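You operate a simulated robot arm through the tools that you are given. There is no shell and no other tool. Be economical: measure what you need, move in short steps, check, and stop when the job is done.

Carry out the task below with a simulated robot arm. There is one attempt and no reset: what you move stays moved.

JOB
Set grind and feed by the purple card, then start mill and feed.
Fine: blue lever for grind, orange slide for feed.

It is judged by the outcome, as a careful person would: the job done as asked, and still so three seconds after it is handed in. It fails if anything else is knocked over, pushed out of place, dropped, spilled or broken.

ROBOT AND FRAMES
A 6-joint arm with a two-finger parallel gripper on a trunk, on a base that drives. Base frame: it is fixed to the floor where the robot stands at the start and does not move with it; the origin is under the middle of the robot, x ahead of it, y to its left, z up. Lengths are in m, angles in rad, forces in N, time in s.
With the tool pointing down near the work surface it reaches from about 0.1 to 0.58 m from the robot's upright axis, wherever it stands. Its first joint turns from -2.897 to 2.897 rad. Places, roughly: blue button [1, -0.4, 1.1]; blue lever [0.4, 0, 1.3]; green button [0.9, -0.3, 1.2]; green lever [1.2, -0.4, 0.7]; green wheel [0.5, 0.7, 1]; lower door wheel [0.6, 0, 0.8]; lower latch [0.6, 0.6, 0.7]; orange cap [1.1, -0.3, 0.9]; orange slide [0.8, 0, 1.3]; purple card [-0.25, 1.25, 0.5]; teal cap [0.1, 0.9, 1.1]; upper door wheel [0.6, 0, 1]; upper latch [0.6, 0.6, 1.1]; yellow cap [0, 0.8, 0.9]; yellow lever [1, -0.2, 0.5]. Payload 4.1 kg.
The tool frame sits at the grasp point between the pads (the TCP): z along the fingers, y along the line on which they close. The tips reach 0.023 m beyond it. The gripper opens to 0.094 m. The fingers are 0.038 m wide and 0.01 m thick; the gripper's body (0.054 by 0.096 m) begins 0.039 m behind the TCP.
Orientation is told as [roll, pitch, yaw] about the base's x, y, z axes, in that order, counted from this pose: with the fingers straight down and closing along the base's y, the tool's x points along the base's -x, its y along +y and its z along -z.

CONTROLS
- The arm moves only by the tool arm_command. Its argument "commands" is a list of rows, each a list of 7 numbers: the shift along the base's x, y, z in m, then the turn, a rotation vector about the base's x, y, z in rad, then the finger opening in m, from 0 to 0.094. In form: [[tx, ty, tz, rx, ry, rz, gripper], ...]. A call has 1 to 8 rows; each row is the pose to reach, as a shift and turn from the pose commanded when the call began. Each row takes 0.2 s and may step no farther than 0.05 m and 0.15 rad from the row before; otherwise, or with a gripper value out of range, the whole call is refused. Where a pose cannot be reached the arm comes as near as it can. A force on the tool above 60 N (or 10 N above the force at the start of the call, whichever is more), or a blocked arm, ends the call early, and 0.2 s more pass. The fingers move at their own pace (about 0.045 m/s each) and stop on an object; they squeeze with about 21 N. The grip force told is the motor's: it shows also when the fingers shut on nothing. Time passes only in rows, and 0.2 s behind the last, so rows that repeat a pose let the fingers close. It gives the time, the measured TCP pose, the force on the tool (base axes), the opening and the grip force at its end, in the units of the frame above (readings bear some noise), with the torque about the TCP (base axes, N m) and any sound that the robot's microphone picked up.
- Cameras (640 x 400 px; columns grow to the right, rows downward): "scene" is now at [0.0168, 0.1312, 1.5677]; the picture's right is [-0.44, -0.90, 0.00], its down [-0.41, 0.20, -0.89] and it looks along [0.80, -0.39, -0.46] (base axes); focal length 276 px, centre (320, 200). "wrist" rides on the gripper at [0.086, 0.016, -0.075] in the tool frame; the picture's right is [-0.18, 0.98, 0.00], its down [-0.58, -0.11, -0.81] and it looks along [-0.79, -0.15, 0.59] (tool axes); focal length 243 px, centre (320, 200). There is no depth. A picture from a camera that has moved, and an enlarged one, comes with that camera's place and axes in the base frame and with its lens. The place of the scene camera against the robot may be out by one fixed shift of up to 0.012 m in any direction.
- snapshot(camera): a new picture of that camera. No time passes.
- raise_lower(by): slides the trunk up (or, below 0, down) by that many m; the arm and the scene camera ride with it, the base frame stays. It gives what a move gives, with no picture.
- roll_base(legs): drives the robot by 1 to 6 legs, each [ahead, turn to the left] in m and rad, along the robot's own axes; the way and the turn of a leg run together, so that a leg with both is an arc; at most 1.5 m and 3.142 rad a leg. The arm and the cameras ride along, it lands a little off, and it stops where it bumps. It gives what a move gives.
- head_to(pan, tilt): turns the head with the scene camera to pan (to the left, within 2.705 rad either way) and tilt (down, from -0.506 to 1.204), counted from straight ahead of the robot. It gives what a move gives.
- inspect(camera, box): a new picture of the part [left, top, right, bottom] of that camera's present view, enlarged. No time passes.
- sign_off(): hands the job in; it is judged then, once.

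Work in short steps. Places have to be worked out from the pictures, the camera data and where the tool is seen: move nearer, look again, correct. Check each grasp and each placing, and mend what went wrong. You have 120 turns and 98 pictures in all, those below and enlarged ones among them. Open the gripper and draw the arm clear of the work before you hand the job in, unless the task says otherwise; then end with one line.

The tools are called after "Emit:" by a JSON object that holds its "api" and its "payload". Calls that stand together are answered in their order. arm_command: Moves the arm, as the interface text tells. Its arguments: {"type":"object","properties":{"commands":{"type":"array","items":{"type":"array","items":{"type":"number"}}}},"required":["commands"]} The other tools are called the same way: raise_lower (by) slides the trunk up or down; roll_base (legs) drives the base; head_to (pan, tilt) turns the head that bears the scene camera; snapshot (camera) takes a picture; inspect (camera, box) takes an enlarged picture of a part of a camera's view; sign_off () hands the job in.

At the start:

```text
time_s: 0.0
position: [0.3481, -0.0553, 1.3834]
tool_rot: [-0.001, -0.003, 0.0]
contact_force: [-0.3, -0.1, -0.3]
torque: [0.0, -0.03, 0.01]
width: 0.0941
grasp_force: 0.0
trunk travel left (down, up): [-0.5, 0.09]
robot x, y, heading: [-0.0, 0.0006, 0.001]
head pan, tilt: [-0.454, 0.476]
```

scene: 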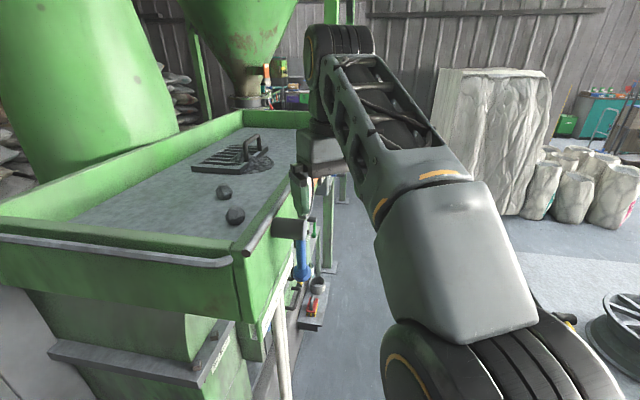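
wrist: 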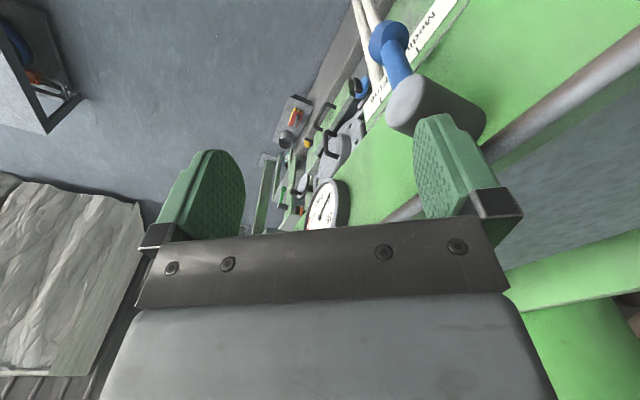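

The mill stands at left, with the blue lever near the gripper. First I turn the head to look for the purple card at about [-0.25,1.25,0.5].

Emit:
{"api": "head_to", "payload": {"pan": 1.75, "tilt": 0.7}}

Emit:
{"api": "snapshot", "payload": {"camera": "scene"}}

```text
time_s: 2.1
position: [0.3474, -0.0545, 1.3838]
tool_rot: [0.001, -0.005, 0.0]
contact_force: [0.1, -0.1, 0.5]
torque: [0.02, -0.01, 0.0]
width: 0.0939
grasp_force: 0.1
trunk travel left (down, up): [-0.5, 0.09]
robot x, y, heading: [0.0021, 0.0, -0.005]
head pan, tilt: [1.751, 0.7]
```

```text
95 pictures are left
camera scene: at [-0.0805, 0.255, 1.5479], right [0.98, 0.18, 0.0], down [0.11, -0.63, -0.76], along [-0.14, 0.75, -0.64], focal length 276 px, centre (320, 200)
```

scene: 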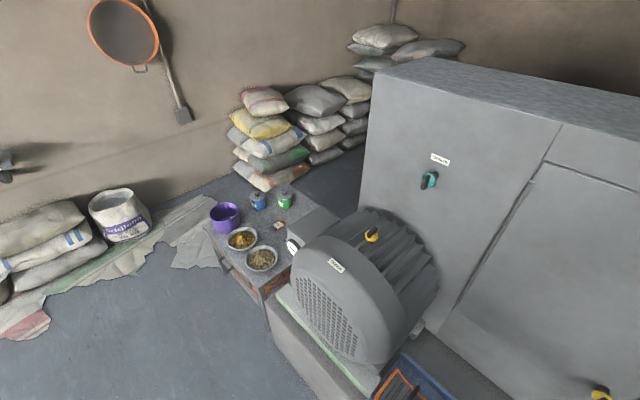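

I see a table with cups and bowls near the card's expected place; I enlarge that part.

Emit:
{"api": "inspect", "payload": {"camera": "scene", "box": [190, 170, 350, 270]}}

Emit:
{"api": "inspect", "payload": {"camera": "scene", "box": [270, 140, 510, 290]}}

```text
4.00 times, centred on (270, 220) of scene
camera zoom: at [-0.0805, 0.255, 1.5479], right [0.98, 0.18, 0.0], down [0.11, -0.63, -0.76], along [-0.14, 0.75, -0.64], focal length 1104 px, centre (520, 120)
```

zoom: 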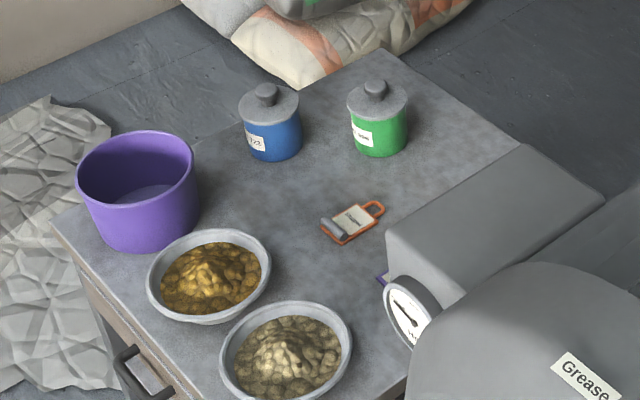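

```text
2.67 times, centred on (390, 215) of scene
camera zoom: at [-0.0805, 0.255, 1.5479], right [0.98, 0.18, 0.0], down [0.11, -0.63, -0.76], along [-0.14, 0.75, -0.64], focal length 736 px, centre (133, 160)
```

zoom: 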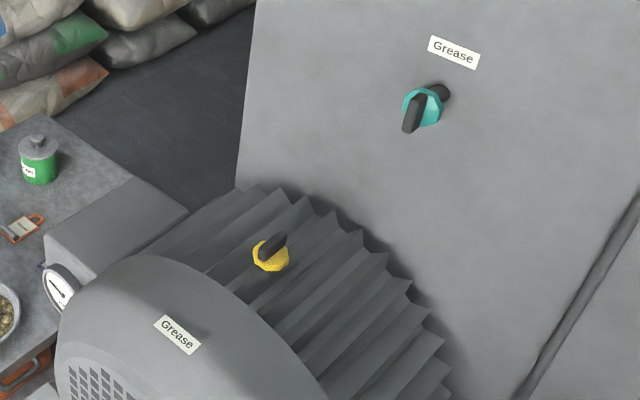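

A purple edge peeks out from behind the motor's box; I need a view from farther back (-x). I check the floor behind first.

Emit:
{"api": "head_to", "payload": {"pan": 2.65, "tilt": 0.7}}

Emit:
{"api": "snapshot", "payload": {"camera": "scene"}}

Emit:
{"api": "head_to", "payload": {"pan": -2.4, "tilt": 0.7}}

Emit:
{"api": "snapshot", "payload": {"camera": "scene"}}

```text
time_s: 3.3
position: [0.3476, -0.0555, 1.3836]
tool_rot: [0.0, -0.004, -0.001]
contact_force: [-0.2, -0.2, -0.1]
torque: [0.02, -0.03, 0.0]
width: 0.0937
grasp_force: 0.2
trunk travel left (down, up): [-0.5, 0.09]
robot x, y, heading: [0.0035, -0.0031, 0.001]
head pan, tilt: [2.649, 0.7]
```

```text
92 pictures are left
camera scene: at [-0.1402, 0.2116, 1.5479], right [0.47, 0.88, 0.0], down [0.57, -0.3, -0.76], along [-0.67, 0.36, -0.64], focal length 276 px, centre (320, 200)
```

scene: 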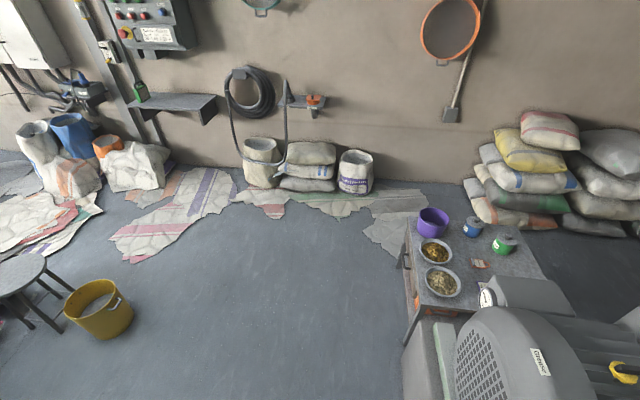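

```text
time_s: 7.2
position: [0.3478, -0.0551, 1.3841]
tool_rot: [0.001, -0.003, 0.001]
contact_force: [-0.2, 0.0, -0.6]
torque: [-0.02, -0.04, -0.01]
width: 0.0942
grasp_force: 0.1
trunk travel left (down, up): [-0.5, 0.09]
robot x, y, heading: [0.0, -0.0012, -0.001]
head pan, tilt: [-2.4, 0.7]
```

```text
91 pictures are left
camera scene: at [-0.128, 0.114, 1.5479], right [-0.68, 0.74, 0.0], down [0.47, 0.44, -0.76], along [-0.56, -0.52, -0.64], focal length 276 px, centre (320, 200)
```

scene: 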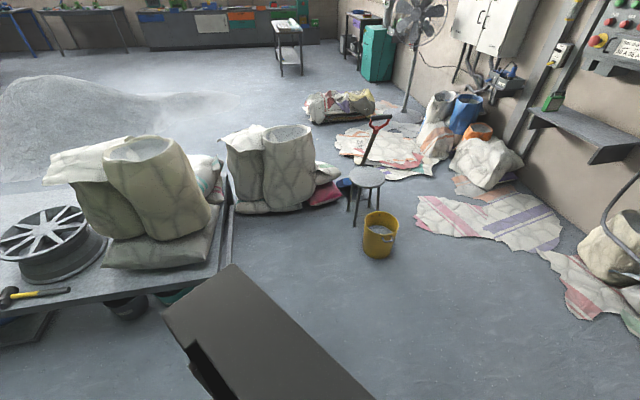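

The floor behind is free for about a metre. I back off 0.6 m and look at the card from there.

Emit:
{"api": "roll_base", "payload": {"legs": [[-0.6, 0]]}}

Emit:
{"api": "head_to", "payload": {"pan": 1.2, "tilt": 0.7}}

Emit:
{"api": "snapshot", "payload": {"camera": "scene"}}

```text
time_s: 10.6
position: [-0.2548, -0.0559, 1.3839]
tool_rot: [-0.001, -0.002, -0.005]
contact_force: [-0.3, -0.6, -0.2]
torque: [-0.03, -0.01, -0.01]
width: 0.094
grasp_force: 0.0
trunk travel left (down, up): [-0.5, 0.09]
robot x, y, heading: [-0.599, 0.0018, -0.001]
head pan, tilt: [-2.4, 0.7]
```

```text
time_s: 13.6
position: [-0.2536, -0.055, 1.3829]
tool_rot: [-0.001, -0.004, -0.004]
contact_force: [-0.8, 0.6, 0.4]
torque: [-0.01, 0.02, 0.01]
width: 0.0941
grasp_force: 0.0
trunk travel left (down, up): [-0.5, 0.09]
robot x, y, heading: [-0.6015, 0.0036, -0.003]
head pan, tilt: [1.201, 0.7]
```

```text
90 pictures are left
camera scene: at [-0.634, 0.2519, 1.5479], right [0.93, -0.37, 0.0], down [-0.24, -0.6, -0.76], along [0.28, 0.71, -0.64], focal length 276 px, centre (320, 200)
```

scene: 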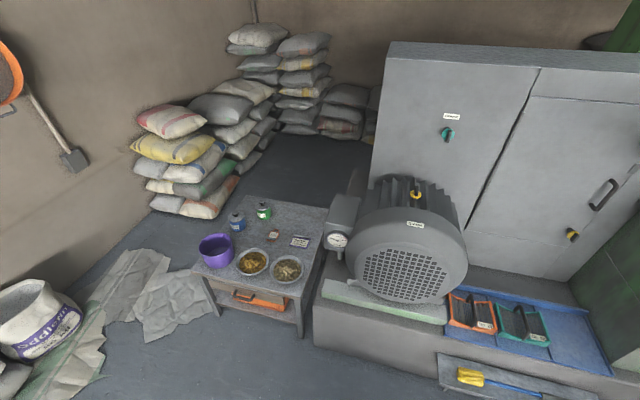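

The card is visible near (300,241); I enlarge it.

Emit:
{"api": "inspect", "payload": {"camera": "scene", "box": [284, 231, 316, 251]}}

Emit:
{"api": "inspect", "payload": {"camera": "scene", "box": [200, 190, 360, 290]}}

```text
16.00 times, centred on (300, 241) of scene
camera zoom: at [-0.634, 0.2519, 1.5479], right [0.93, -0.37, 0.0], down [-0.24, -0.6, -0.76], along [0.28, 0.71, -0.64], focal length 4414 px, centre (640, -456)
```

zoom: 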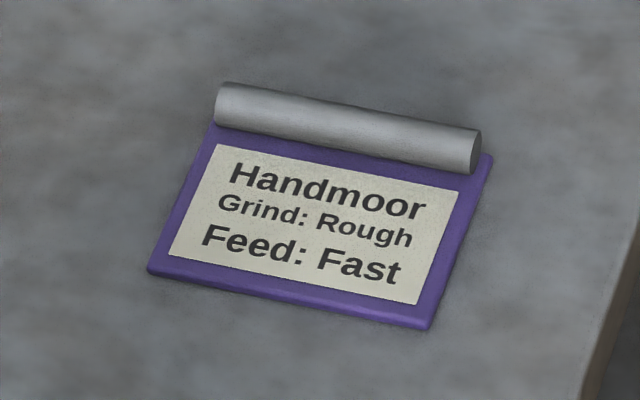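

```text
4.00 times, centred on (280, 240) of scene
camera zoom: at [-0.634, 0.2519, 1.5479], right [0.93, -0.37, 0.0], down [-0.24, -0.6, -0.76], along [0.28, 0.71, -0.64], focal length 1104 px, centre (480, 40)
```

zoom: 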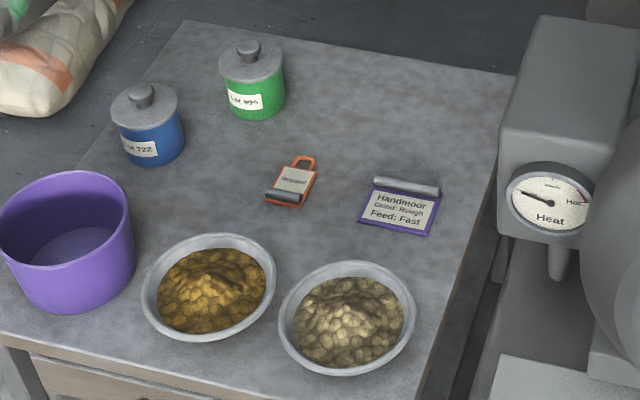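

Card: Grind Rough, Feed Fast. Now I view the mill from here.

Emit:
{"api": "head_to", "payload": {"pan": 0.1, "tilt": 0.35}}

Emit:
{"api": "snapshot", "payload": {"camera": "scene"}}

```text
time_s: 15.0
position: [-0.2537, -0.0554, 1.3846]
tool_rot: [0.001, -0.005, -0.004]
contact_force: [-0.7, -0.2, 0.9]
torque: [-0.02, -0.04, -0.04]
width: 0.0939
grasp_force: 0.0
trunk travel left (down, up): [-0.5, 0.09]
robot x, y, heading: [-0.6023, 0.0027, -0.007]
head pan, tilt: [0.099, 0.351]
```

```text
87 pictures are left
camera scene: at [-0.5724, 0.1818, 1.5793], right [0.1, -1.0, 0.0], down [-0.34, -0.03, -0.94], along [0.93, 0.09, -0.34], focal length 276 px, centre (320, 200)
```

scene: 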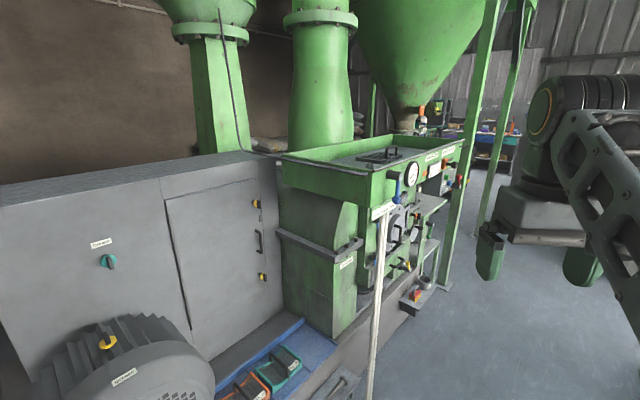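

I enlarge the mill's front.

Emit:
{"api": "inspect", "payload": {"camera": "scene", "box": [320, 120, 480, 220]}}

Emit:
{"api": "inspect", "payload": {"camera": "scene", "box": [320, 210, 480, 310]}}

```text
4.00 times, centred on (400, 170) of scene
camera zoom: at [-0.5724, 0.1818, 1.5793], right [0.1, -1.0, 0.0], down [-0.34, -0.03, -0.94], along [0.93, 0.09, -0.34], focal length 1104 px, centre (0, 320)
```

zoom: 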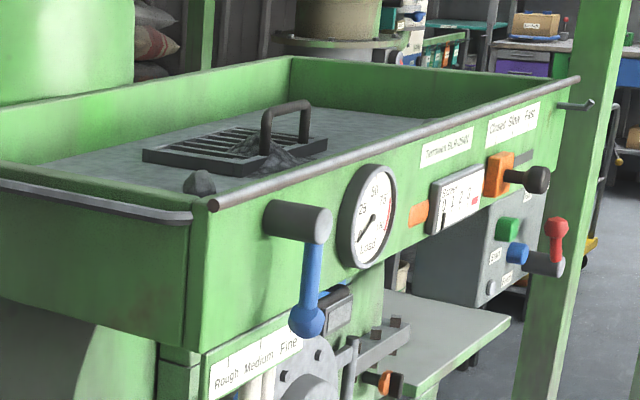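

```text
4.00 times, centred on (400, 260) of scene
camera zoom: at [-0.5724, 0.1818, 1.5793], right [0.1, -1.0, 0.0], down [-0.34, -0.03, -0.94], along [0.93, 0.09, -0.34], focal length 1104 px, centre (0, -40)
```

zoom: 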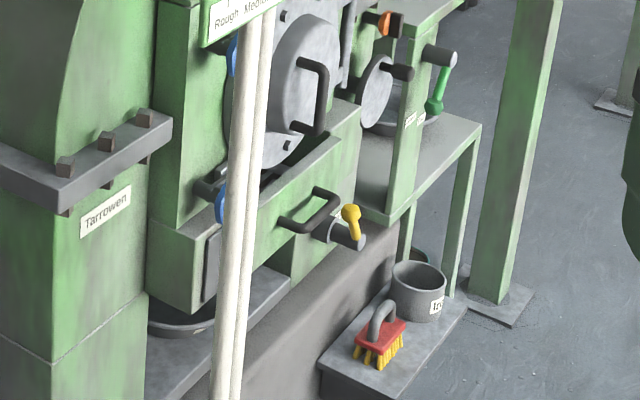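

Rough is the left end on the blue scale; Fast the right end on the slide scale. Before driving around to the front, I look at the floor on the right.

Emit:
{"api": "head_to", "payload": {"pan": -0.9, "tilt": 0.6}}

Emit:
{"api": "snapshot", "payload": {"camera": "scene"}}

```text
time_s: 16.2
position: [-0.2529, -0.0545, 1.3846]
tool_rot: [0.0, -0.003, -0.003]
contact_force: [0.0, -0.3, 0.2]
torque: [0.01, -0.02, -0.01]
width: 0.0938
grasp_force: 0.1
trunk travel left (down, up): [-0.5, 0.09]
robot x, y, heading: [-0.6014, 0.0019, -0.004]
head pan, tilt: [-0.901, 0.6]
```

```text
84 pictures are left
camera scene: at [-0.6104, 0.1034, 1.5565], right [-0.79, -0.62, 0.0], down [-0.35, 0.44, -0.83], along [0.51, -0.65, -0.56], focal length 276 px, centre (320, 200)
```

scene: 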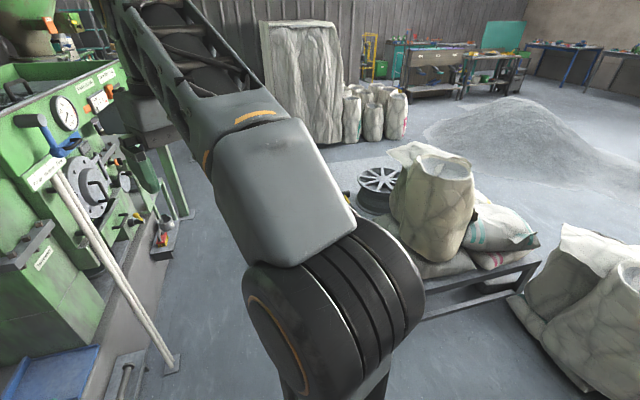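

The pallet table leaves a corridor about 0.9 m wide in front of the mill. I drive diagonally then straighten, ending near (0.3,-0.47).

Emit:
{"api": "roll_base", "payload": {"legs": [[0, -0.6], [0.82, 0], [0, 0.6], [0.25, 0]]}}

Emit:
{"api": "head_to", "payload": {"pan": 0.7, "tilt": 0.45}}

Emit:
{"api": "snapshot", "payload": {"camera": "scene"}}

Emit:
{"api": "snapshot", "payload": {"camera": "wrist"}}

```text
time_s: 25.3
position: [0.6659, -0.5239, 1.3838]
tool_rot: [0.0, -0.002, -0.007]
contact_force: [-0.2, -0.1, 0.3]
torque: [-0.02, 0.02, -0.03]
width: 0.0938
grasp_force: 0.1
trunk travel left (down, up): [-0.5, 0.09]
robot x, y, heading: [0.3185, -0.4671, -0.004]
head pan, tilt: [-0.901, 0.6]
```

```text
time_s: 27.0
position: [0.6667, -0.5227, 1.3838]
tool_rot: [0.001, -0.003, -0.006]
contact_force: [0.9, 0.3, 0.1]
torque: [0.01, -0.01, -0.01]
width: 0.0939
grasp_force: 0.0
trunk travel left (down, up): [-0.5, 0.09]
robot x, y, heading: [0.321, -0.4649, -0.007]
head pan, tilt: [0.7, 0.45]
```

```text
83 pictures are left
camera scene: at [0.326, -0.2358, 1.5701], right [0.64, -0.77, 0.0], down [-0.34, -0.28, -0.9], along [0.69, 0.57, -0.44], focal length 276 px, centre (320, 200)
```

scene: 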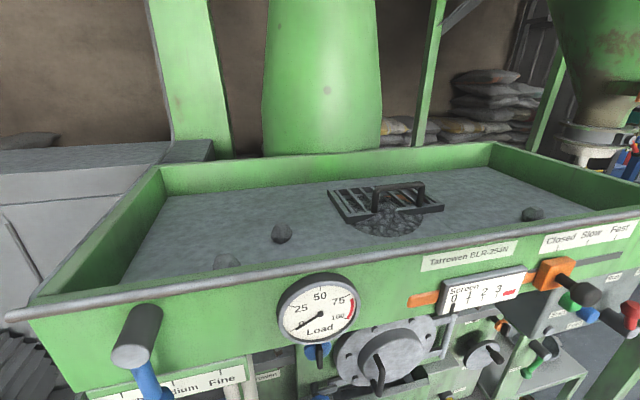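

```text
82 pictures are left
camera wrist: at [0.5805, -0.5064, 1.459], right [0.19, 0.98, 0.0], down [0.58, -0.11, 0.81], along [0.79, -0.15, -0.59], focal length 243 px, centre (320, 200)
```

wrist: 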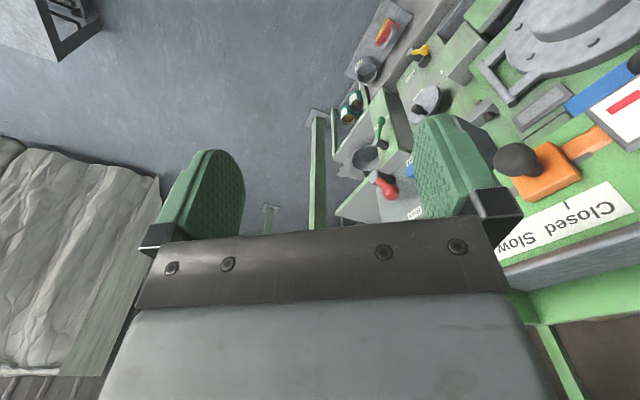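

Let me look lower with the head at the controls and labels.

Emit:
{"api": "head_to", "payload": {"pan": 0.9, "tilt": 0.85}}

Emit:
{"api": "snapshot", "payload": {"camera": "scene"}}

Emit:
{"api": "head_to", "payload": {"pan": 0.35, "tilt": 0.75}}

Emit:
{"api": "snapshot", "payload": {"camera": "scene"}}

```text
time_s: 27.9
position: [0.6663, -0.5237, 1.3841]
tool_rot: [0.0, -0.003, -0.007]
contact_force: [0.3, -0.6, 0.0]
torque: [0.04, 0.04, -0.03]
width: 0.094
grasp_force: 0.1
trunk travel left (down, up): [-0.5, 0.09]
robot x, y, heading: [0.3179, -0.4628, -0.008]
head pan, tilt: [0.901, 0.85]
```

```text
81 pictures are left
camera scene: at [0.3043, -0.2336, 1.5357], right [0.78, -0.63, 0.0], down [-0.47, -0.58, -0.66], along [0.41, 0.51, -0.75], focal length 276 px, centre (320, 200)
```

scene: 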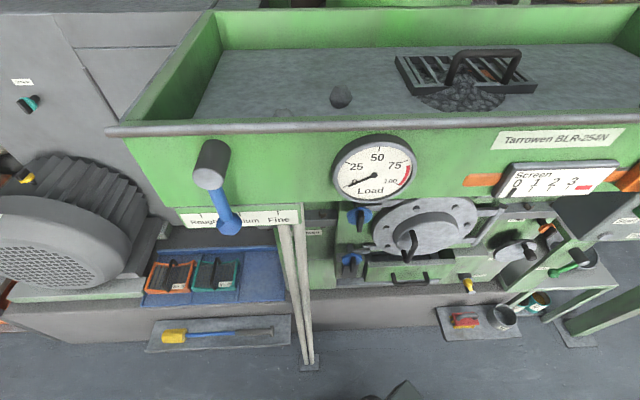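

```text
time_s: 28.8
position: [0.6662, -0.5241, 1.3844]
tool_rot: [0.001, -0.003, -0.007]
contact_force: [-0.1, -0.4, -0.3]
torque: [-0.01, 0.01, 0.01]
width: 0.0939
grasp_force: 0.0
trunk travel left (down, up): [-0.5, 0.09]
robot x, y, heading: [0.3191, -0.4675, -0.009]
head pan, tilt: [0.351, 0.75]
```

```text
80 pictures are left
camera scene: at [0.3333, -0.2665, 1.5436], right [0.34, -0.94, 0.0], down [-0.64, -0.23, -0.73], along [0.69, 0.25, -0.68], focal length 276 px, centre (320, 200)
```

scene: 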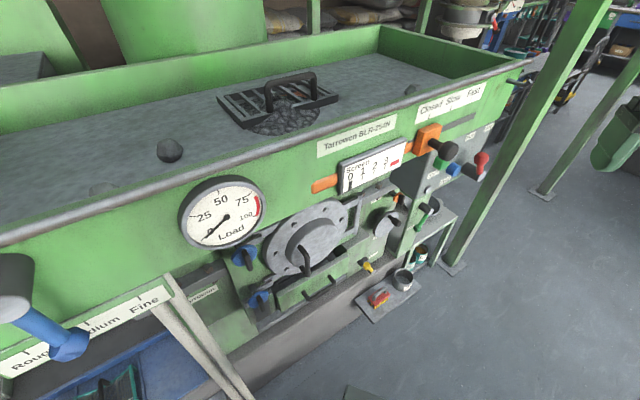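

I enlarge the button box and slide from here.

Emit:
{"api": "inspect", "payload": {"camera": "scene", "box": [400, 80, 528, 160]}}

Emit:
{"api": "inspect", "payload": {"camera": "scene", "box": [410, 110, 506, 190]}}

Emit:
{"api": "inspect", "payload": {"camera": "scene", "box": [0, 240, 200, 380]}}

```text
5.00 times, centred on (464, 120) of scene
camera zoom: at [0.3333, -0.2665, 1.5436], right [0.34, -0.94, 0.0], down [-0.64, -0.23, -0.73], along [0.69, 0.25, -0.68], focal length 1379 px, centre (-400, 600)
```

zoom: 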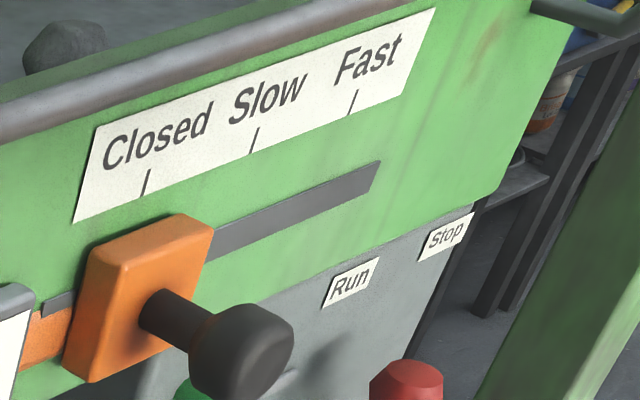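

```text
5.00 times, centred on (458, 150) of scene
camera zoom: at [0.3333, -0.2665, 1.5436], right [0.34, -0.94, 0.0], down [-0.64, -0.23, -0.73], along [0.69, 0.25, -0.68], focal length 1379 px, centre (-370, 450)
```

zoom: 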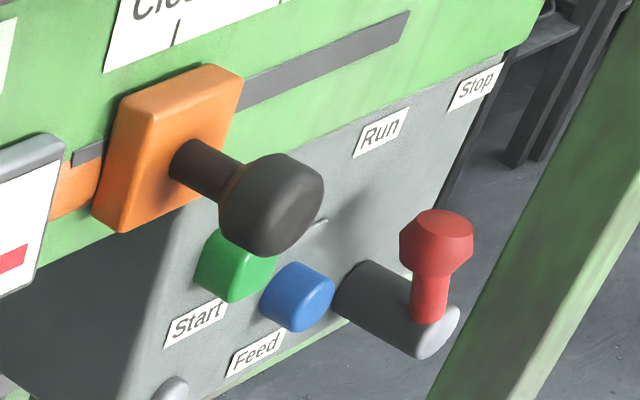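

```text
2.86 times, centred on (100, 310) of scene
camera zoom: at [0.3333, -0.2665, 1.5436], right [0.34, -0.94, 0.0], down [-0.64, -0.23, -0.73], along [0.69, 0.25, -0.68], focal length 788 px, centre (949, -114)
```

zoom: 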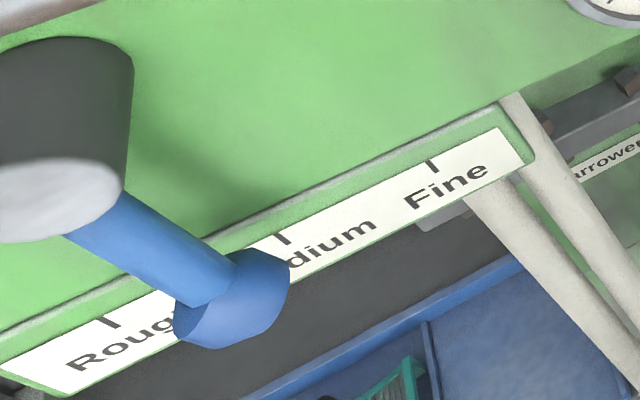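

Triangulating gives: lever knob ≈(0.35,0.00,1.25), slide ≈(0.78,-0.30,1.30), Start ≈(0.83,-0.33,1.22), Feed ≈(0.91,-0.38,1.17); the panel runs oblique at about -35°. I back a bit and turn to face it squarely.

Emit:
{"api": "roll_base", "payload": {"legs": [[-0.12, 0], [0, 0.96]]}}

Emit:
{"api": "head_to", "payload": {"pan": -0.3, "tilt": 0.6}}

Emit:
{"api": "snapshot", "payload": {"camera": "scene"}}

Emit:
{"api": "snapshot", "payload": {"camera": "wrist"}}

```text
time_s: 32.5
position: [0.4482, -0.2156, 1.3841]
tool_rot: [0.0, -0.003, 0.943]
contact_force: [0.2, 0.6, 0.7]
torque: [-0.04, -0.01, -0.01]
width: 0.094
grasp_force: 0.0
trunk travel left (down, up): [-0.5, 0.09]
robot x, y, heading: [0.2001, -0.4647, 0.945]
head pan, tilt: [0.351, 0.75]
```

```text
time_s: 33.5
position: [0.4483, -0.2174, 1.3837]
tool_rot: [-0.001, -0.002, 0.945]
contact_force: [0.2, -0.2, 0.8]
torque: [-0.03, 0.01, -0.01]
width: 0.0942
grasp_force: 0.0
trunk travel left (down, up): [-0.5, 0.09]
robot x, y, heading: [0.1979, -0.464, 0.943]
head pan, tilt: [-0.3, 0.6]
```

```text
76 pictures are left
camera scene: at [0.096, -0.3584, 1.5565], right [0.6, -0.8, 0.0], down [-0.45, -0.34, -0.82], along [0.66, 0.5, -0.57], focal length 276 px, centre (320, 200)
```

scene: 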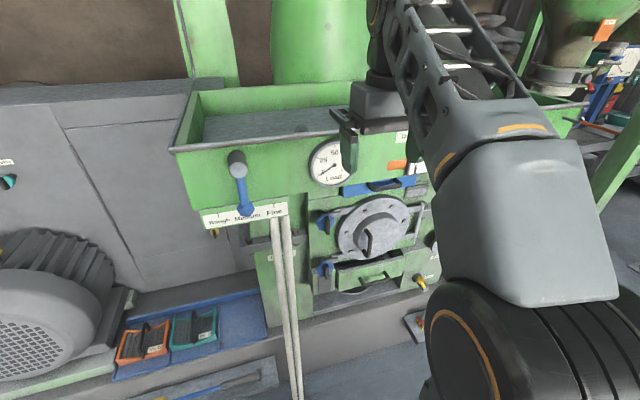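

```text
75 pictures are left
camera wrist: at [0.3856, -0.2767, 1.459], right [-0.69, 0.73, 0.0], down [0.43, 0.41, 0.81], along [0.59, 0.56, -0.59], focal length 243 px, centre (320, 200)
```

wrist: 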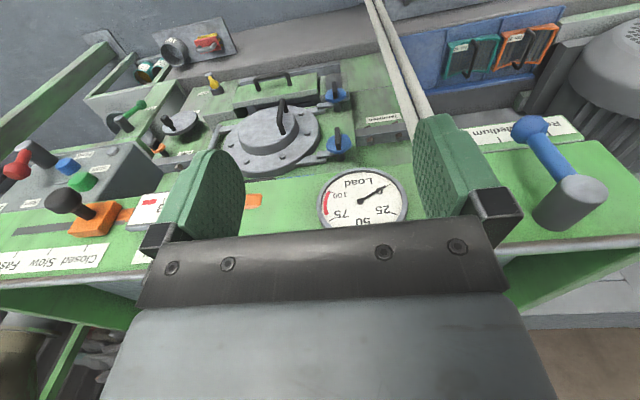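

The lever hangs straight down (likely Medium). I enlarge label and lever in both views to get the tick angles.

Emit:
{"api": "inspect", "payload": {"camera": "scene", "box": [180, 130, 308, 240]}}

Emit:
{"api": "inspect", "payload": {"camera": "wrist", "box": [0, 120, 200, 290]}}

```text
3.64 times, centred on (244, 185) of scene
camera zoom: at [0.096, -0.3584, 1.5565], right [0.6, -0.8, 0.0], down [-0.45, -0.34, -0.82], along [0.66, 0.5, -0.57], focal length 1003 px, centre (596, 254)
```

zoom: 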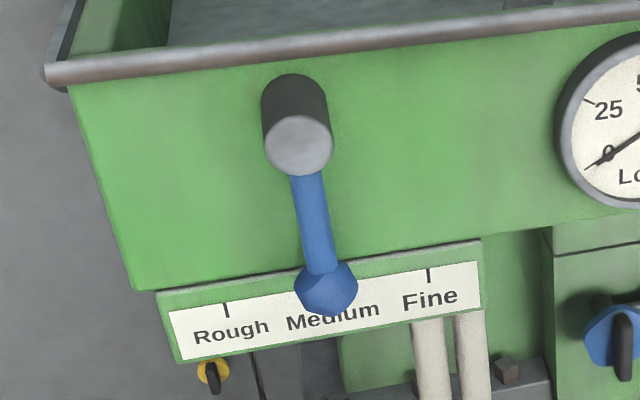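

```text
2.35 times, centred on (100, 205) of wrist
camera zoom: at [0.3856, -0.2767, 1.459], right [-0.69, 0.73, 0.0], down [0.43, 0.41, 0.81], along [0.59, 0.56, -0.59], focal length 571 px, centre (838, 188)
```

zoom: 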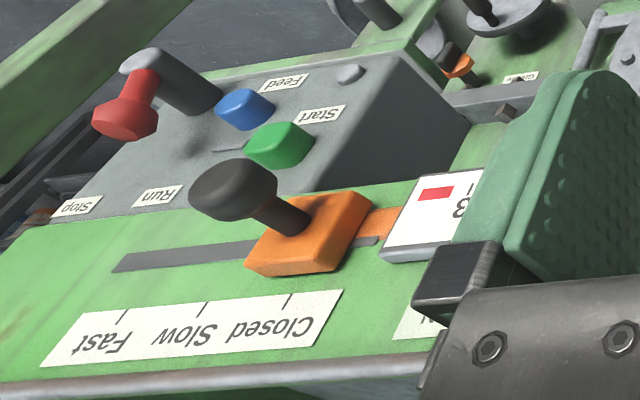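

Red handle stands at Run, so I leave it. I'll use a horizontal tool facing the panel; I back off 0.12 m for room and start turning the wrist by π about the vertical so the wrist camera ends up on top.

Emit:
{"api": "roll_base", "payload": {"legs": [[-0.12, 0.02]]}}

Emit:
{"api": "arm_command", "payload": {"commands": [[0, 0, 0, 0, 0, 0.15, 0.0], [0, 0, 0, 0, 0, 0.3, 0.0], [0, 0, 0, 0, 0, 0.45, 0.0], [0, 0, 0, 0, 0, 0.6, 0.0], [0, 0, 0, 0, 0, 0.75, 0.0], [0, 0, 0, 0, 0, 0.9, 0.0], [0, 0, 0, 0, 0, 1.05, 0.0], [0, 0, 0, 0, 0, 1.2, 0.0]]}}

```text
time_s: 34.8
position: [0.3739, -0.31, 1.3848]
tool_rot: [-0.002, -0.002, 0.963]
contact_force: [-0.3, -0.8, -0.4]
torque: [0.04, 0.0, 0.03]
width: 0.0937
grasp_force: 0.3
trunk travel left (down, up): [-0.5, 0.09]
robot x, y, heading: [0.1303, -0.5672, 0.968]
head pan, tilt: [-0.3, 0.6]
```

```text
time_s: 36.5
position: [0.3738, -0.3104, 1.3837]
tool_rot: [-0.001, -0.004, 2.168]
contact_force: [-0.4, 0.2, 1.0]
torque: [0.0, 0.01, 0.0]
width: 0.0
grasp_force: 21.5
trunk travel left (down, up): [-0.5, 0.09]
robot x, y, heading: [0.1316, -0.5611, 0.962]
head pan, tilt: [-0.3, 0.6]
```

Turning works; I continue to about π.

Emit:
{"api": "arm_command", "payload": {"commands": [[0, 0, 0, 0, 0, 0.15, 0.0], [0, 0, 0, 0, 0, 0.3, 0.0], [0, 0, 0, 0, 0, 0.45, 0.0], [0, 0, 0, 0, 0, 0.6, 0.0], [0, 0, 0, 0, 0, 0.75, 0.0], [0, 0, 0, 0, 0, 0.9, 0.0], [0, 0, 0, 0, 0, 1.05, 0.0], [0, 0, 0, 0, 0, 1.2, 0.0]]}}

Emit:
{"api": "arm_command", "payload": {"commands": [[0, 0, 0, 0, 0, 0.15, 0.0], [0, 0, 0, 0, 0, 0.3, 0.0], [0, 0, 0, 0, 0, 0.45, 0.0], [0, 0, 0, 0, 0, 0.6, 0.0], [0, 0, 0, 0, 0, 0.72, 0.0]]}}

```text
time_s: 38.4
position: [0.3743, -0.3101, 1.3843]
tool_rot: [-0.002, 0.0, -2.917]
contact_force: [-0.8, 0.0, 0.3]
torque: [0.0, -0.02, 0.0]
width: 0.0
grasp_force: 20.9
trunk travel left (down, up): [-0.5, 0.09]
robot x, y, heading: [0.1288, -0.5652, 0.964]
head pan, tilt: [-0.3, 0.6]
```

```text
time_s: 39.5
position: [0.3041, -0.2619, 1.3828]
tool_rot: [0.001, -0.003, -2.206]
contact_force: [0.4, 0.4, -0.1]
torque: [0.04, 0.01, 0.0]
width: 0.0002
grasp_force: 21.1
out of reach, approached as far as the arm can: row 3, 4, 5
trunk travel left (down, up): [-0.5, 0.09]
robot x, y, heading: [0.1349, -0.5624, 0.966]
head pan, tilt: [-0.3, 0.6]
```

Joint limit shifted the TCP slightly, but the yaw is right. Now pitch the tool up toward the panel in steps about the panel's long axis.

Emit:
{"api": "arm_command", "payload": {"commands": [[0, 0, 0, 0.12, -0.089, 0, 0], [0, 0, 0, 0.24, -0.178, 0, 0], [0, 0, 0, 0.36, -0.267, 0, 0], [0, 0, 0, 0.48, -0.356, 0, 0], [0, 0, 0, 0.6, -0.445, 0, 0]]}}

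```text
time_s: 40.8
position: [0.3042, -0.2636, 1.3819]
tool_rot: [0.008, 0.746, -2.196]
contact_force: [0.1, 0.6, -0.1]
torque: [-0.03, -0.03, 0.02]
width: 0.0
grasp_force: 21.4
trunk travel left (down, up): [-0.5, 0.09]
robot x, y, heading: [0.1321, -0.5645, 0.963]
head pan, tilt: [-0.3, 0.6]
```

Pitching works; I continue to horizontal.

Emit:
{"api": "arm_command", "payload": {"commands": [[0, 0, 0, 0.12, -0.089, 0, 0], [0, 0, 0, 0.24, -0.178, 0, 0], [0, 0, 0, 0.36, -0.267, 0, 0], [0, 0, 0, 0.48, -0.356, 0, 0], [0, 0, 0, 0.6, -0.445, 0, 0], [0, 0, 0, 0.66, -0.487, 0, 0]]}}

Emit:
{"api": "snapshot", "payload": {"camera": "wrist"}}

Emit:
{"api": "snapshot", "payload": {"camera": "scene"}}

```text
time_s: 42.0
position: [0.319, -0.2197, 1.3296]
tool_rot: [0.236, 1.294, -1.982]
contact_force: [0.3, 0.0, 0.3]
torque: [0.02, 0.01, -0.02]
width: 0.0002
grasp_force: 20.4
trunk travel left (down, up): [-0.5, 0.09]
robot x, y, heading: [0.131, -0.5622, 0.964]
head pan, tilt: [-0.3, 0.6]
stopped in row 5: the arm was blocked; the commanded pose is now the measured one
```

```text
72 pictures are left
camera wrist: at [0.2987, -0.2631, 1.4352], right [0.77, -0.63, -0.11], down [-0.62, -0.7, -0.35], along [0.14, 0.34, -0.93], focal length 243 px, centre (320, 200)
```

wrist: 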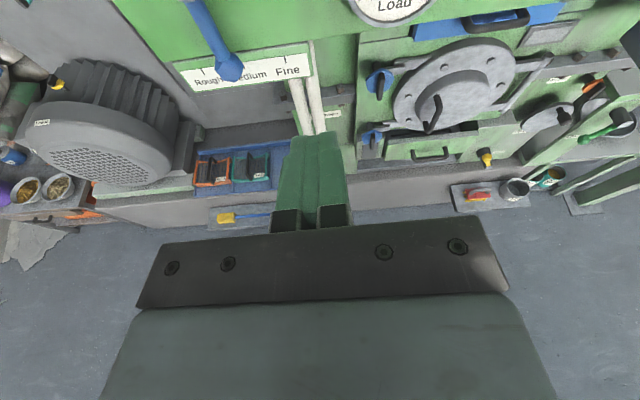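

```text
71 pictures are left
camera scene: at [0.0244, -0.4584, 1.5549], right [0.62, -0.79, 0.0], down [-0.45, -0.35, -0.83], along [0.65, 0.51, -0.57], focal length 276 px, centre (320, 200)
```

scene: 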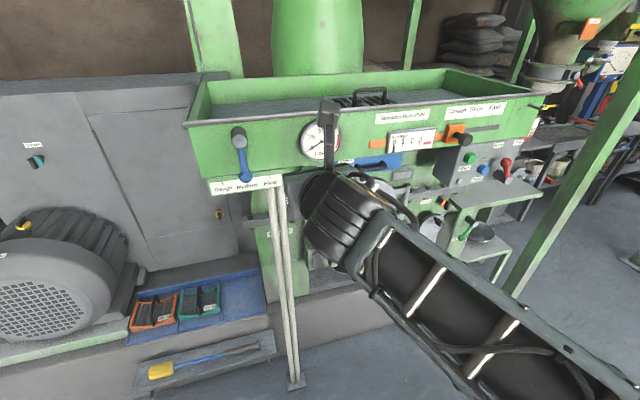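

The tool now points at the panel 15° below horizontal, level in roll: good enough. I move sideways and down to stand in front of the blue knob (0.348,0.012,1.24) at ~0.12 m, opening the fingers to 0.06.

Emit:
{"api": "arm_command", "payload": {"commands": [[-0.02, 0.014, -0.03, 0, 0, 0, 0.06], [-0.04, 0.028, -0.06, 0, 0, 0, 0.06], [-0.05, 0.06, -0.09, 0, 0, 0, 0.06], [-0.05, 0.09, -0.09, 0, 0, 0, 0.06], [-0.05, 0.09, -0.09, 0, 0, 0, 0.06]]}}

Emit:
{"api": "snapshot", "payload": {"camera": "wrist"}}

Emit:
{"api": "snapshot", "payload": {"camera": "scene"}}

```text
time_s: 43.1
position: [0.2698, -0.131, 1.2438]
tool_rot: [0.232, 1.299, -1.984]
contact_force: [0.4, 1.1, 0.5]
torque: [0.0, -0.02, -0.01]
width: 0.0599
grasp_force: 0.1
trunk travel left (down, up): [-0.5, 0.09]
robot x, y, heading: [0.1305, -0.5643, 0.96]
head pan, tilt: [-0.3, 0.6]
```

```text
70 pictures are left
camera wrist: at [0.2491, -0.1755, 1.3487], right [0.77, -0.63, -0.12], down [-0.62, -0.7, -0.36], along [0.14, 0.35, -0.93], focal length 243 px, centre (320, 200)
```

wrist: 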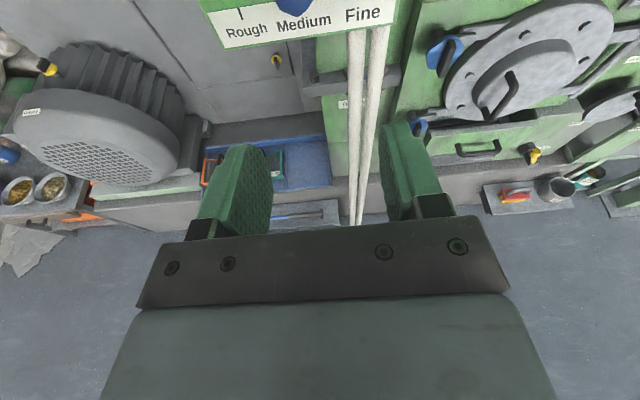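

```text
69 pictures are left
camera scene: at [0.0244, -0.4586, 1.5565], right [0.62, -0.79, 0.0], down [-0.45, -0.35, -0.83], along [0.65, 0.51, -0.56], focal length 276 px, centre (320, 200)
```

scene: 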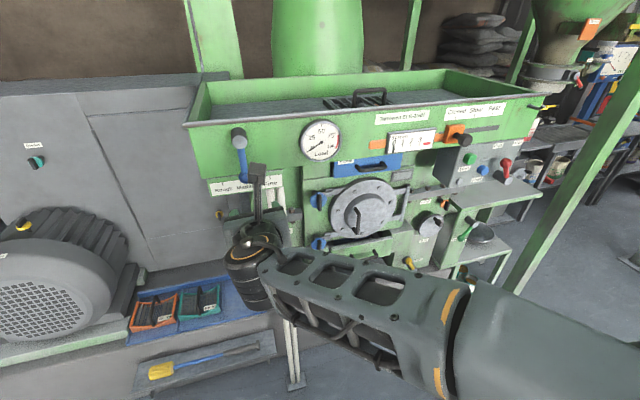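

The knob is confirmed at ≈(0.35,0.01,1.235). I centre sideways, then advance so the pads straddle the knob.

Emit:
{"api": "arm_command", "payload": {"commands": [[-0.014, 0.01, 0, 0, 0, 0, 0.07], [0.01, 0.045, 0, 0, 0, 0, 0.07], [0.035, 0.08, 0, 0, 0, 0, 0.07], [0.055, 0.11, 0, 0, 0, 0, 0.07], [0.07, 0.132, -0.003, 0, 0, 0, 0.07], [0.07, 0.132, -0.003, 0, 0, 0, 0.07]]}}

Emit:
{"api": "snapshot", "payload": {"camera": "wrist"}}

Emit:
{"api": "inspect", "payload": {"camera": "scene", "box": [180, 110, 340, 220]}}

```text
time_s: 44.5
position: [0.339, 0.0024, 1.2412]
tool_rot: [0.232, 1.299, -1.985]
contact_force: [0.6, 0.6, -0.7]
torque: [0.0, 0.01, -0.04]
width: 0.07
grasp_force: 0.1
trunk travel left (down, up): [-0.5, 0.09]
robot x, y, heading: [0.13, -0.5651, 0.965]
head pan, tilt: [-0.3, 0.6]
```

```text
68 pictures are left
camera wrist: at [0.3192, -0.0424, 1.3452], right [0.77, -0.63, -0.12], down [-0.62, -0.7, -0.36], along [0.14, 0.35, -0.93], focal length 243 px, centre (320, 200)
```

wrist: 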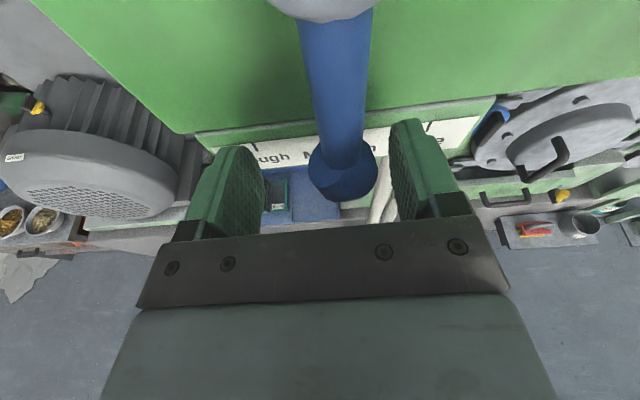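

```text
3.64 times, centred on (260, 165) of scene
camera zoom: at [0.0245, -0.4585, 1.5565], right [0.62, -0.79, 0.0], down [-0.45, -0.35, -0.83], along [0.65, 0.51, -0.56], focal length 1003 px, centre (538, 327)
```

zoom: 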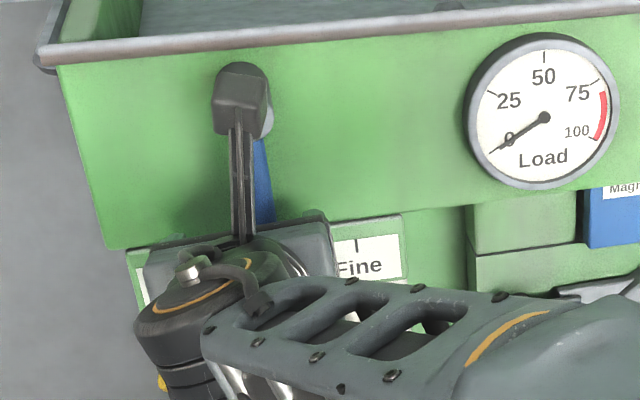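

The knob sits between the fingers. I shift 6 mm toward it and close gently around it.

Emit:
{"api": "arm_command", "payload": {"commands": [[0.005, -0.004, 0, 0, 0, 0, 0.05], [0.005, -0.004, 0, 0, 0, 0, 0.03], [0.005, -0.004, 0, 0, 0, 0, 0.03], [0.005, -0.004, 0, 0, 0, 0, 0.03]]}}

```text
time_s: 45.5
position: [0.3454, -0.0017, 1.2408]
tool_rot: [0.23, 1.3, -1.988]
contact_force: [2.4, -1.2, -1.1]
torque: [0.27, 0.08, -0.13]
width: 0.0315
grasp_force: 44.8
trunk travel left (down, up): [-0.5, 0.09]
robot x, y, heading: [0.1306, -0.5643, 0.962]
head pan, tilt: [-0.3, 0.6]
```

Gripped (31 mm knob). I swing it toward Rough along its arc in small steps.

Emit:
{"api": "arm_command", "payload": {"commands": [[-0.008, 0.0055, 0.001, 0, 0, 0, 0.03], [-0.016, 0.011, 0.002, 0, 0, 0, 0.03], [-0.023, 0.016, 0.005, 0, 0, 0, 0.03], [-0.03, 0.021, 0.008, 0, 0, 0, 0.03], [-0.03, 0.021, 0.008, 0, 0, 0, 0.03]]}}

Emit:
{"api": "snapshot", "payload": {"camera": "wrist"}}

```text
time_s: 46.8
position: [0.3155, 0.0183, 1.2488]
tool_rot: [0.216, 1.299, -2.0]
contact_force: [10.0, -13.3, -8.4]
torque: [0.3, 1.51, 0.23]
width: 0.0321
grasp_force: 45.2
trunk travel left (down, up): [-0.5, 0.09]
robot x, y, heading: [0.1298, -0.5631, 0.961]
head pan, tilt: [-0.3, 0.6]
```

```text
66 pictures are left
camera wrist: at [0.296, -0.0276, 1.3529], right [0.77, -0.63, -0.12], down [-0.63, -0.69, -0.35], along [0.14, 0.35, -0.93], focal length 243 px, centre (320, 200)
```

wrist: 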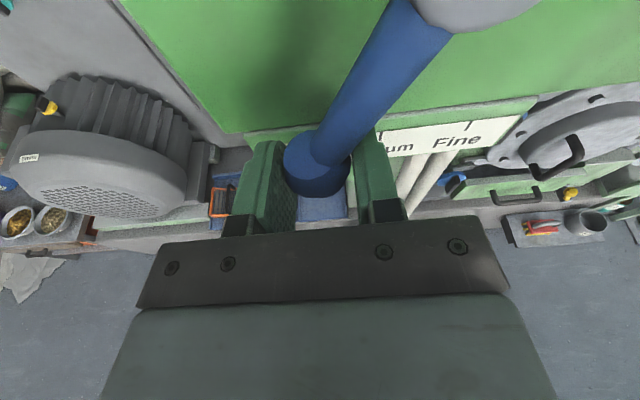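

The lever swung. I release, retreat the way I came, and check.

Emit:
{"api": "arm_command", "payload": {"commands": [[0, 0, 0, 0, 0, 0, 0.07], [0, 0, 0, 0, 0, 0, 0.07], [0, 0, 0, 0, 0, 0, 0.07], [-0.025, -0.035, 0, 0, 0, 0, 0.07], [-0.05, -0.07, 0, 0, 0, 0, 0.07], [-0.075, -0.105, 0, 0, 0, 0, 0.07], [-0.09, -0.15, 0.0, 0, 0, 0, 0.07]]}}

Emit:
{"api": "inspect", "payload": {"camera": "scene", "box": [180, 110, 308, 220]}}

Emit:
{"api": "snapshot", "payload": {"camera": "wrist"}}

```text
time_s: 48.4
position: [0.2256, -0.1319, 1.2491]
tool_rot: [0.234, 1.302, -1.987]
contact_force: [-0.6, 0.1, 0.4]
torque: [0.02, 0.0, -0.01]
width: 0.0702
grasp_force: 0.0
trunk travel left (down, up): [-0.5, 0.09]
robot x, y, heading: [0.1304, -0.5663, 0.96]
head pan, tilt: [-0.3, 0.6]
```

```text
3.64 times, centred on (244, 165) of scene
camera zoom: at [0.0246, -0.4593, 1.5566], right [0.62, -0.79, 0.0], down [-0.45, -0.35, -0.83], along [0.65, 0.51, -0.56], focal length 1003 px, centre (596, 327)
```

zoom: 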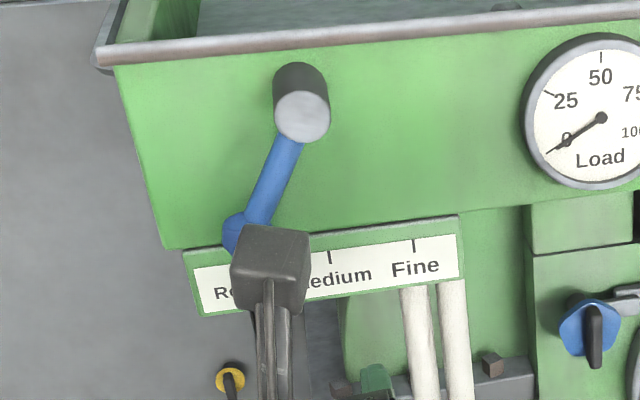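

```text
64 pictures are left
camera wrist: at [0.2043, -0.1769, 1.3532], right [0.77, -0.63, -0.12], down [-0.62, -0.69, -0.36], along [0.14, 0.35, -0.93], focal length 243 px, centre (320, 200)
```

wrist: 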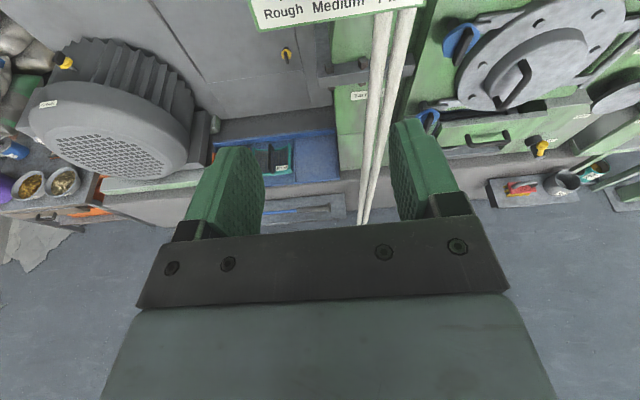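

The lever stays near Rough; I'll verify from a clearer view later. Next is the slide: knob ≈(0.772,-0.334,1.295), needing ~0.13 m to the right. I raise the trunk to clear the knobs, then drive along the panel.

Emit:
{"api": "raise_lower", "payload": {"by": 0.085}}

Emit:
{"api": "roll_base", "payload": {"legs": [[0, -1.5], [0.45, 0]]}}

Emit:
{"api": "head_to", "payload": {"pan": 1.3, "tilt": 0.5}}

Emit:
{"api": "snapshot", "payload": {"camera": "scene"}}

```text
time_s: 49.6
position: [0.2247, -0.1308, 1.3337]
tool_rot: [0.231, 1.301, -1.985]
contact_force: [0.0, -0.1, -0.4]
torque: [-0.02, -0.01, -0.01]
width: 0.0701
grasp_force: 0.1
trunk travel left (down, up): [-0.585, 0.005]
robot x, y, heading: [0.1305, -0.5613, 0.959]
head pan, tilt: [-0.3, 0.6]
```

```text
time_s: 55.9
position: [0.9582, -0.8536, 1.3324]
tool_rot: [0.233, 1.301, 2.804]
contact_force: [0.0, -0.1, -0.6]
torque: [0.02, 0.03, -0.02]
width: 0.07
grasp_force: 0.0
trunk travel left (down, up): [-0.585, 0.005]
robot x, y, heading: [0.5224, -0.793, -0.53]
head pan, tilt: [-0.3, 0.6]
```

```text
time_s: 57.6
position: [0.9589, -0.8543, 1.3337]
tool_rot: [0.233, 1.301, 2.804]
contact_force: [-0.1, 0.3, 0.3]
torque: [-0.01, 0.0, 0.01]
width: 0.0701
grasp_force: 0.0
trunk travel left (down, up): [-0.585, 0.005]
robot x, y, heading: [0.5181, -0.7918, -0.531]
head pan, tilt: [1.3, 0.499]
```

```text
63 pictures are left
camera scene: at [0.6121, -0.5506, 1.6506], right [0.69, -0.72, 0.0], down [-0.34, -0.33, -0.88], along [0.63, 0.61, -0.48], focal length 276 px, centre (320, 200)
```

scene: 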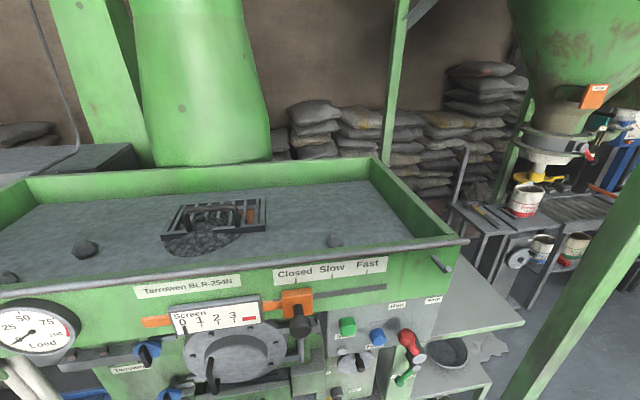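

A clear frontal view; I enlarge the switch box and turn the head to check the blue lever.

Emit:
{"api": "inspect", "payload": {"camera": "scene", "box": [260, 250, 460, 390]}}

Emit:
{"api": "head_to", "payload": {"pan": 1.75, "tilt": 0.6}}

Emit:
{"api": "snapshot", "payload": {"camera": "scene"}}

```text
2.86 times, centred on (360, 320) of scene
camera zoom: at [0.6121, -0.5506, 1.6506], right [0.69, -0.72, 0.0], down [-0.34, -0.33, -0.88], along [0.63, 0.61, -0.48], focal length 788 px, centre (206, -143)
```

zoom: 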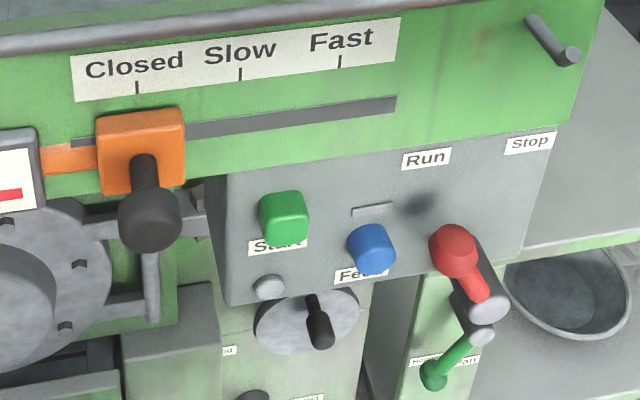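

```text
time_s: 58.5
position: [0.9588, -0.8526, 1.3327]
tool_rot: [0.231, 1.3, 2.805]
contact_force: [0.0, 0.5, 0.0]
torque: [-0.02, -0.01, 0.02]
width: 0.0703
grasp_force: 0.0
trunk travel left (down, up): [-0.585, 0.005]
robot x, y, heading: [0.5187, -0.7949, -0.528]
head pan, tilt: [1.751, 0.6]
```

```text
61 pictures are left
camera scene: at [0.5772, -0.5308, 1.6415], right [0.94, -0.35, 0.0], down [-0.2, -0.53, -0.83], along [0.29, 0.77, -0.56], focal length 276 px, centre (320, 200)
```

scene: 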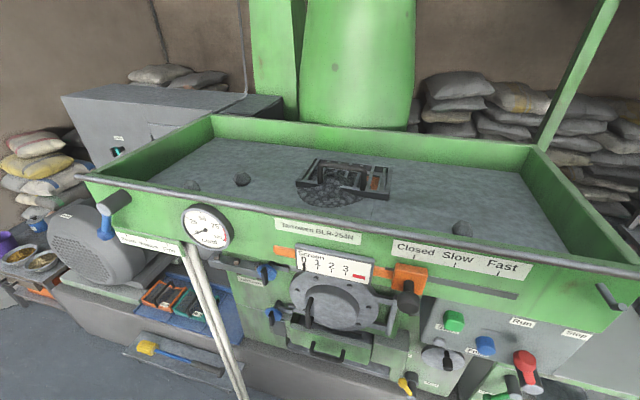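

I enlarge the blue lever.

Emit:
{"api": "inspect", "payload": {"camera": "scene", "box": [80, 170, 208, 270]}}

```text
4.00 times, centred on (144, 220) of scene
camera zoom: at [0.5772, -0.5308, 1.6415], right [0.94, -0.35, 0.0], down [-0.2, -0.53, -0.83], along [0.29, 0.77, -0.56], focal length 1104 px, centre (1024, 120)
```

zoom: 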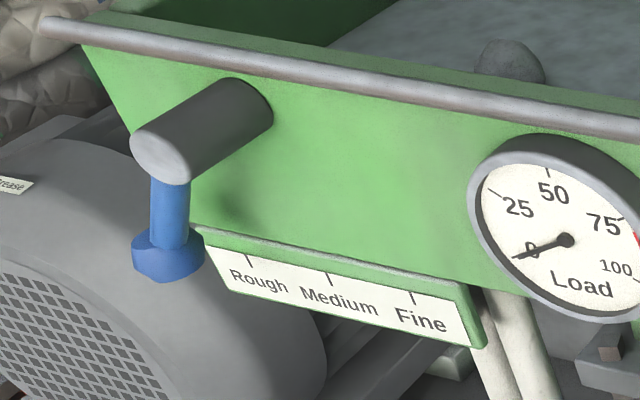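

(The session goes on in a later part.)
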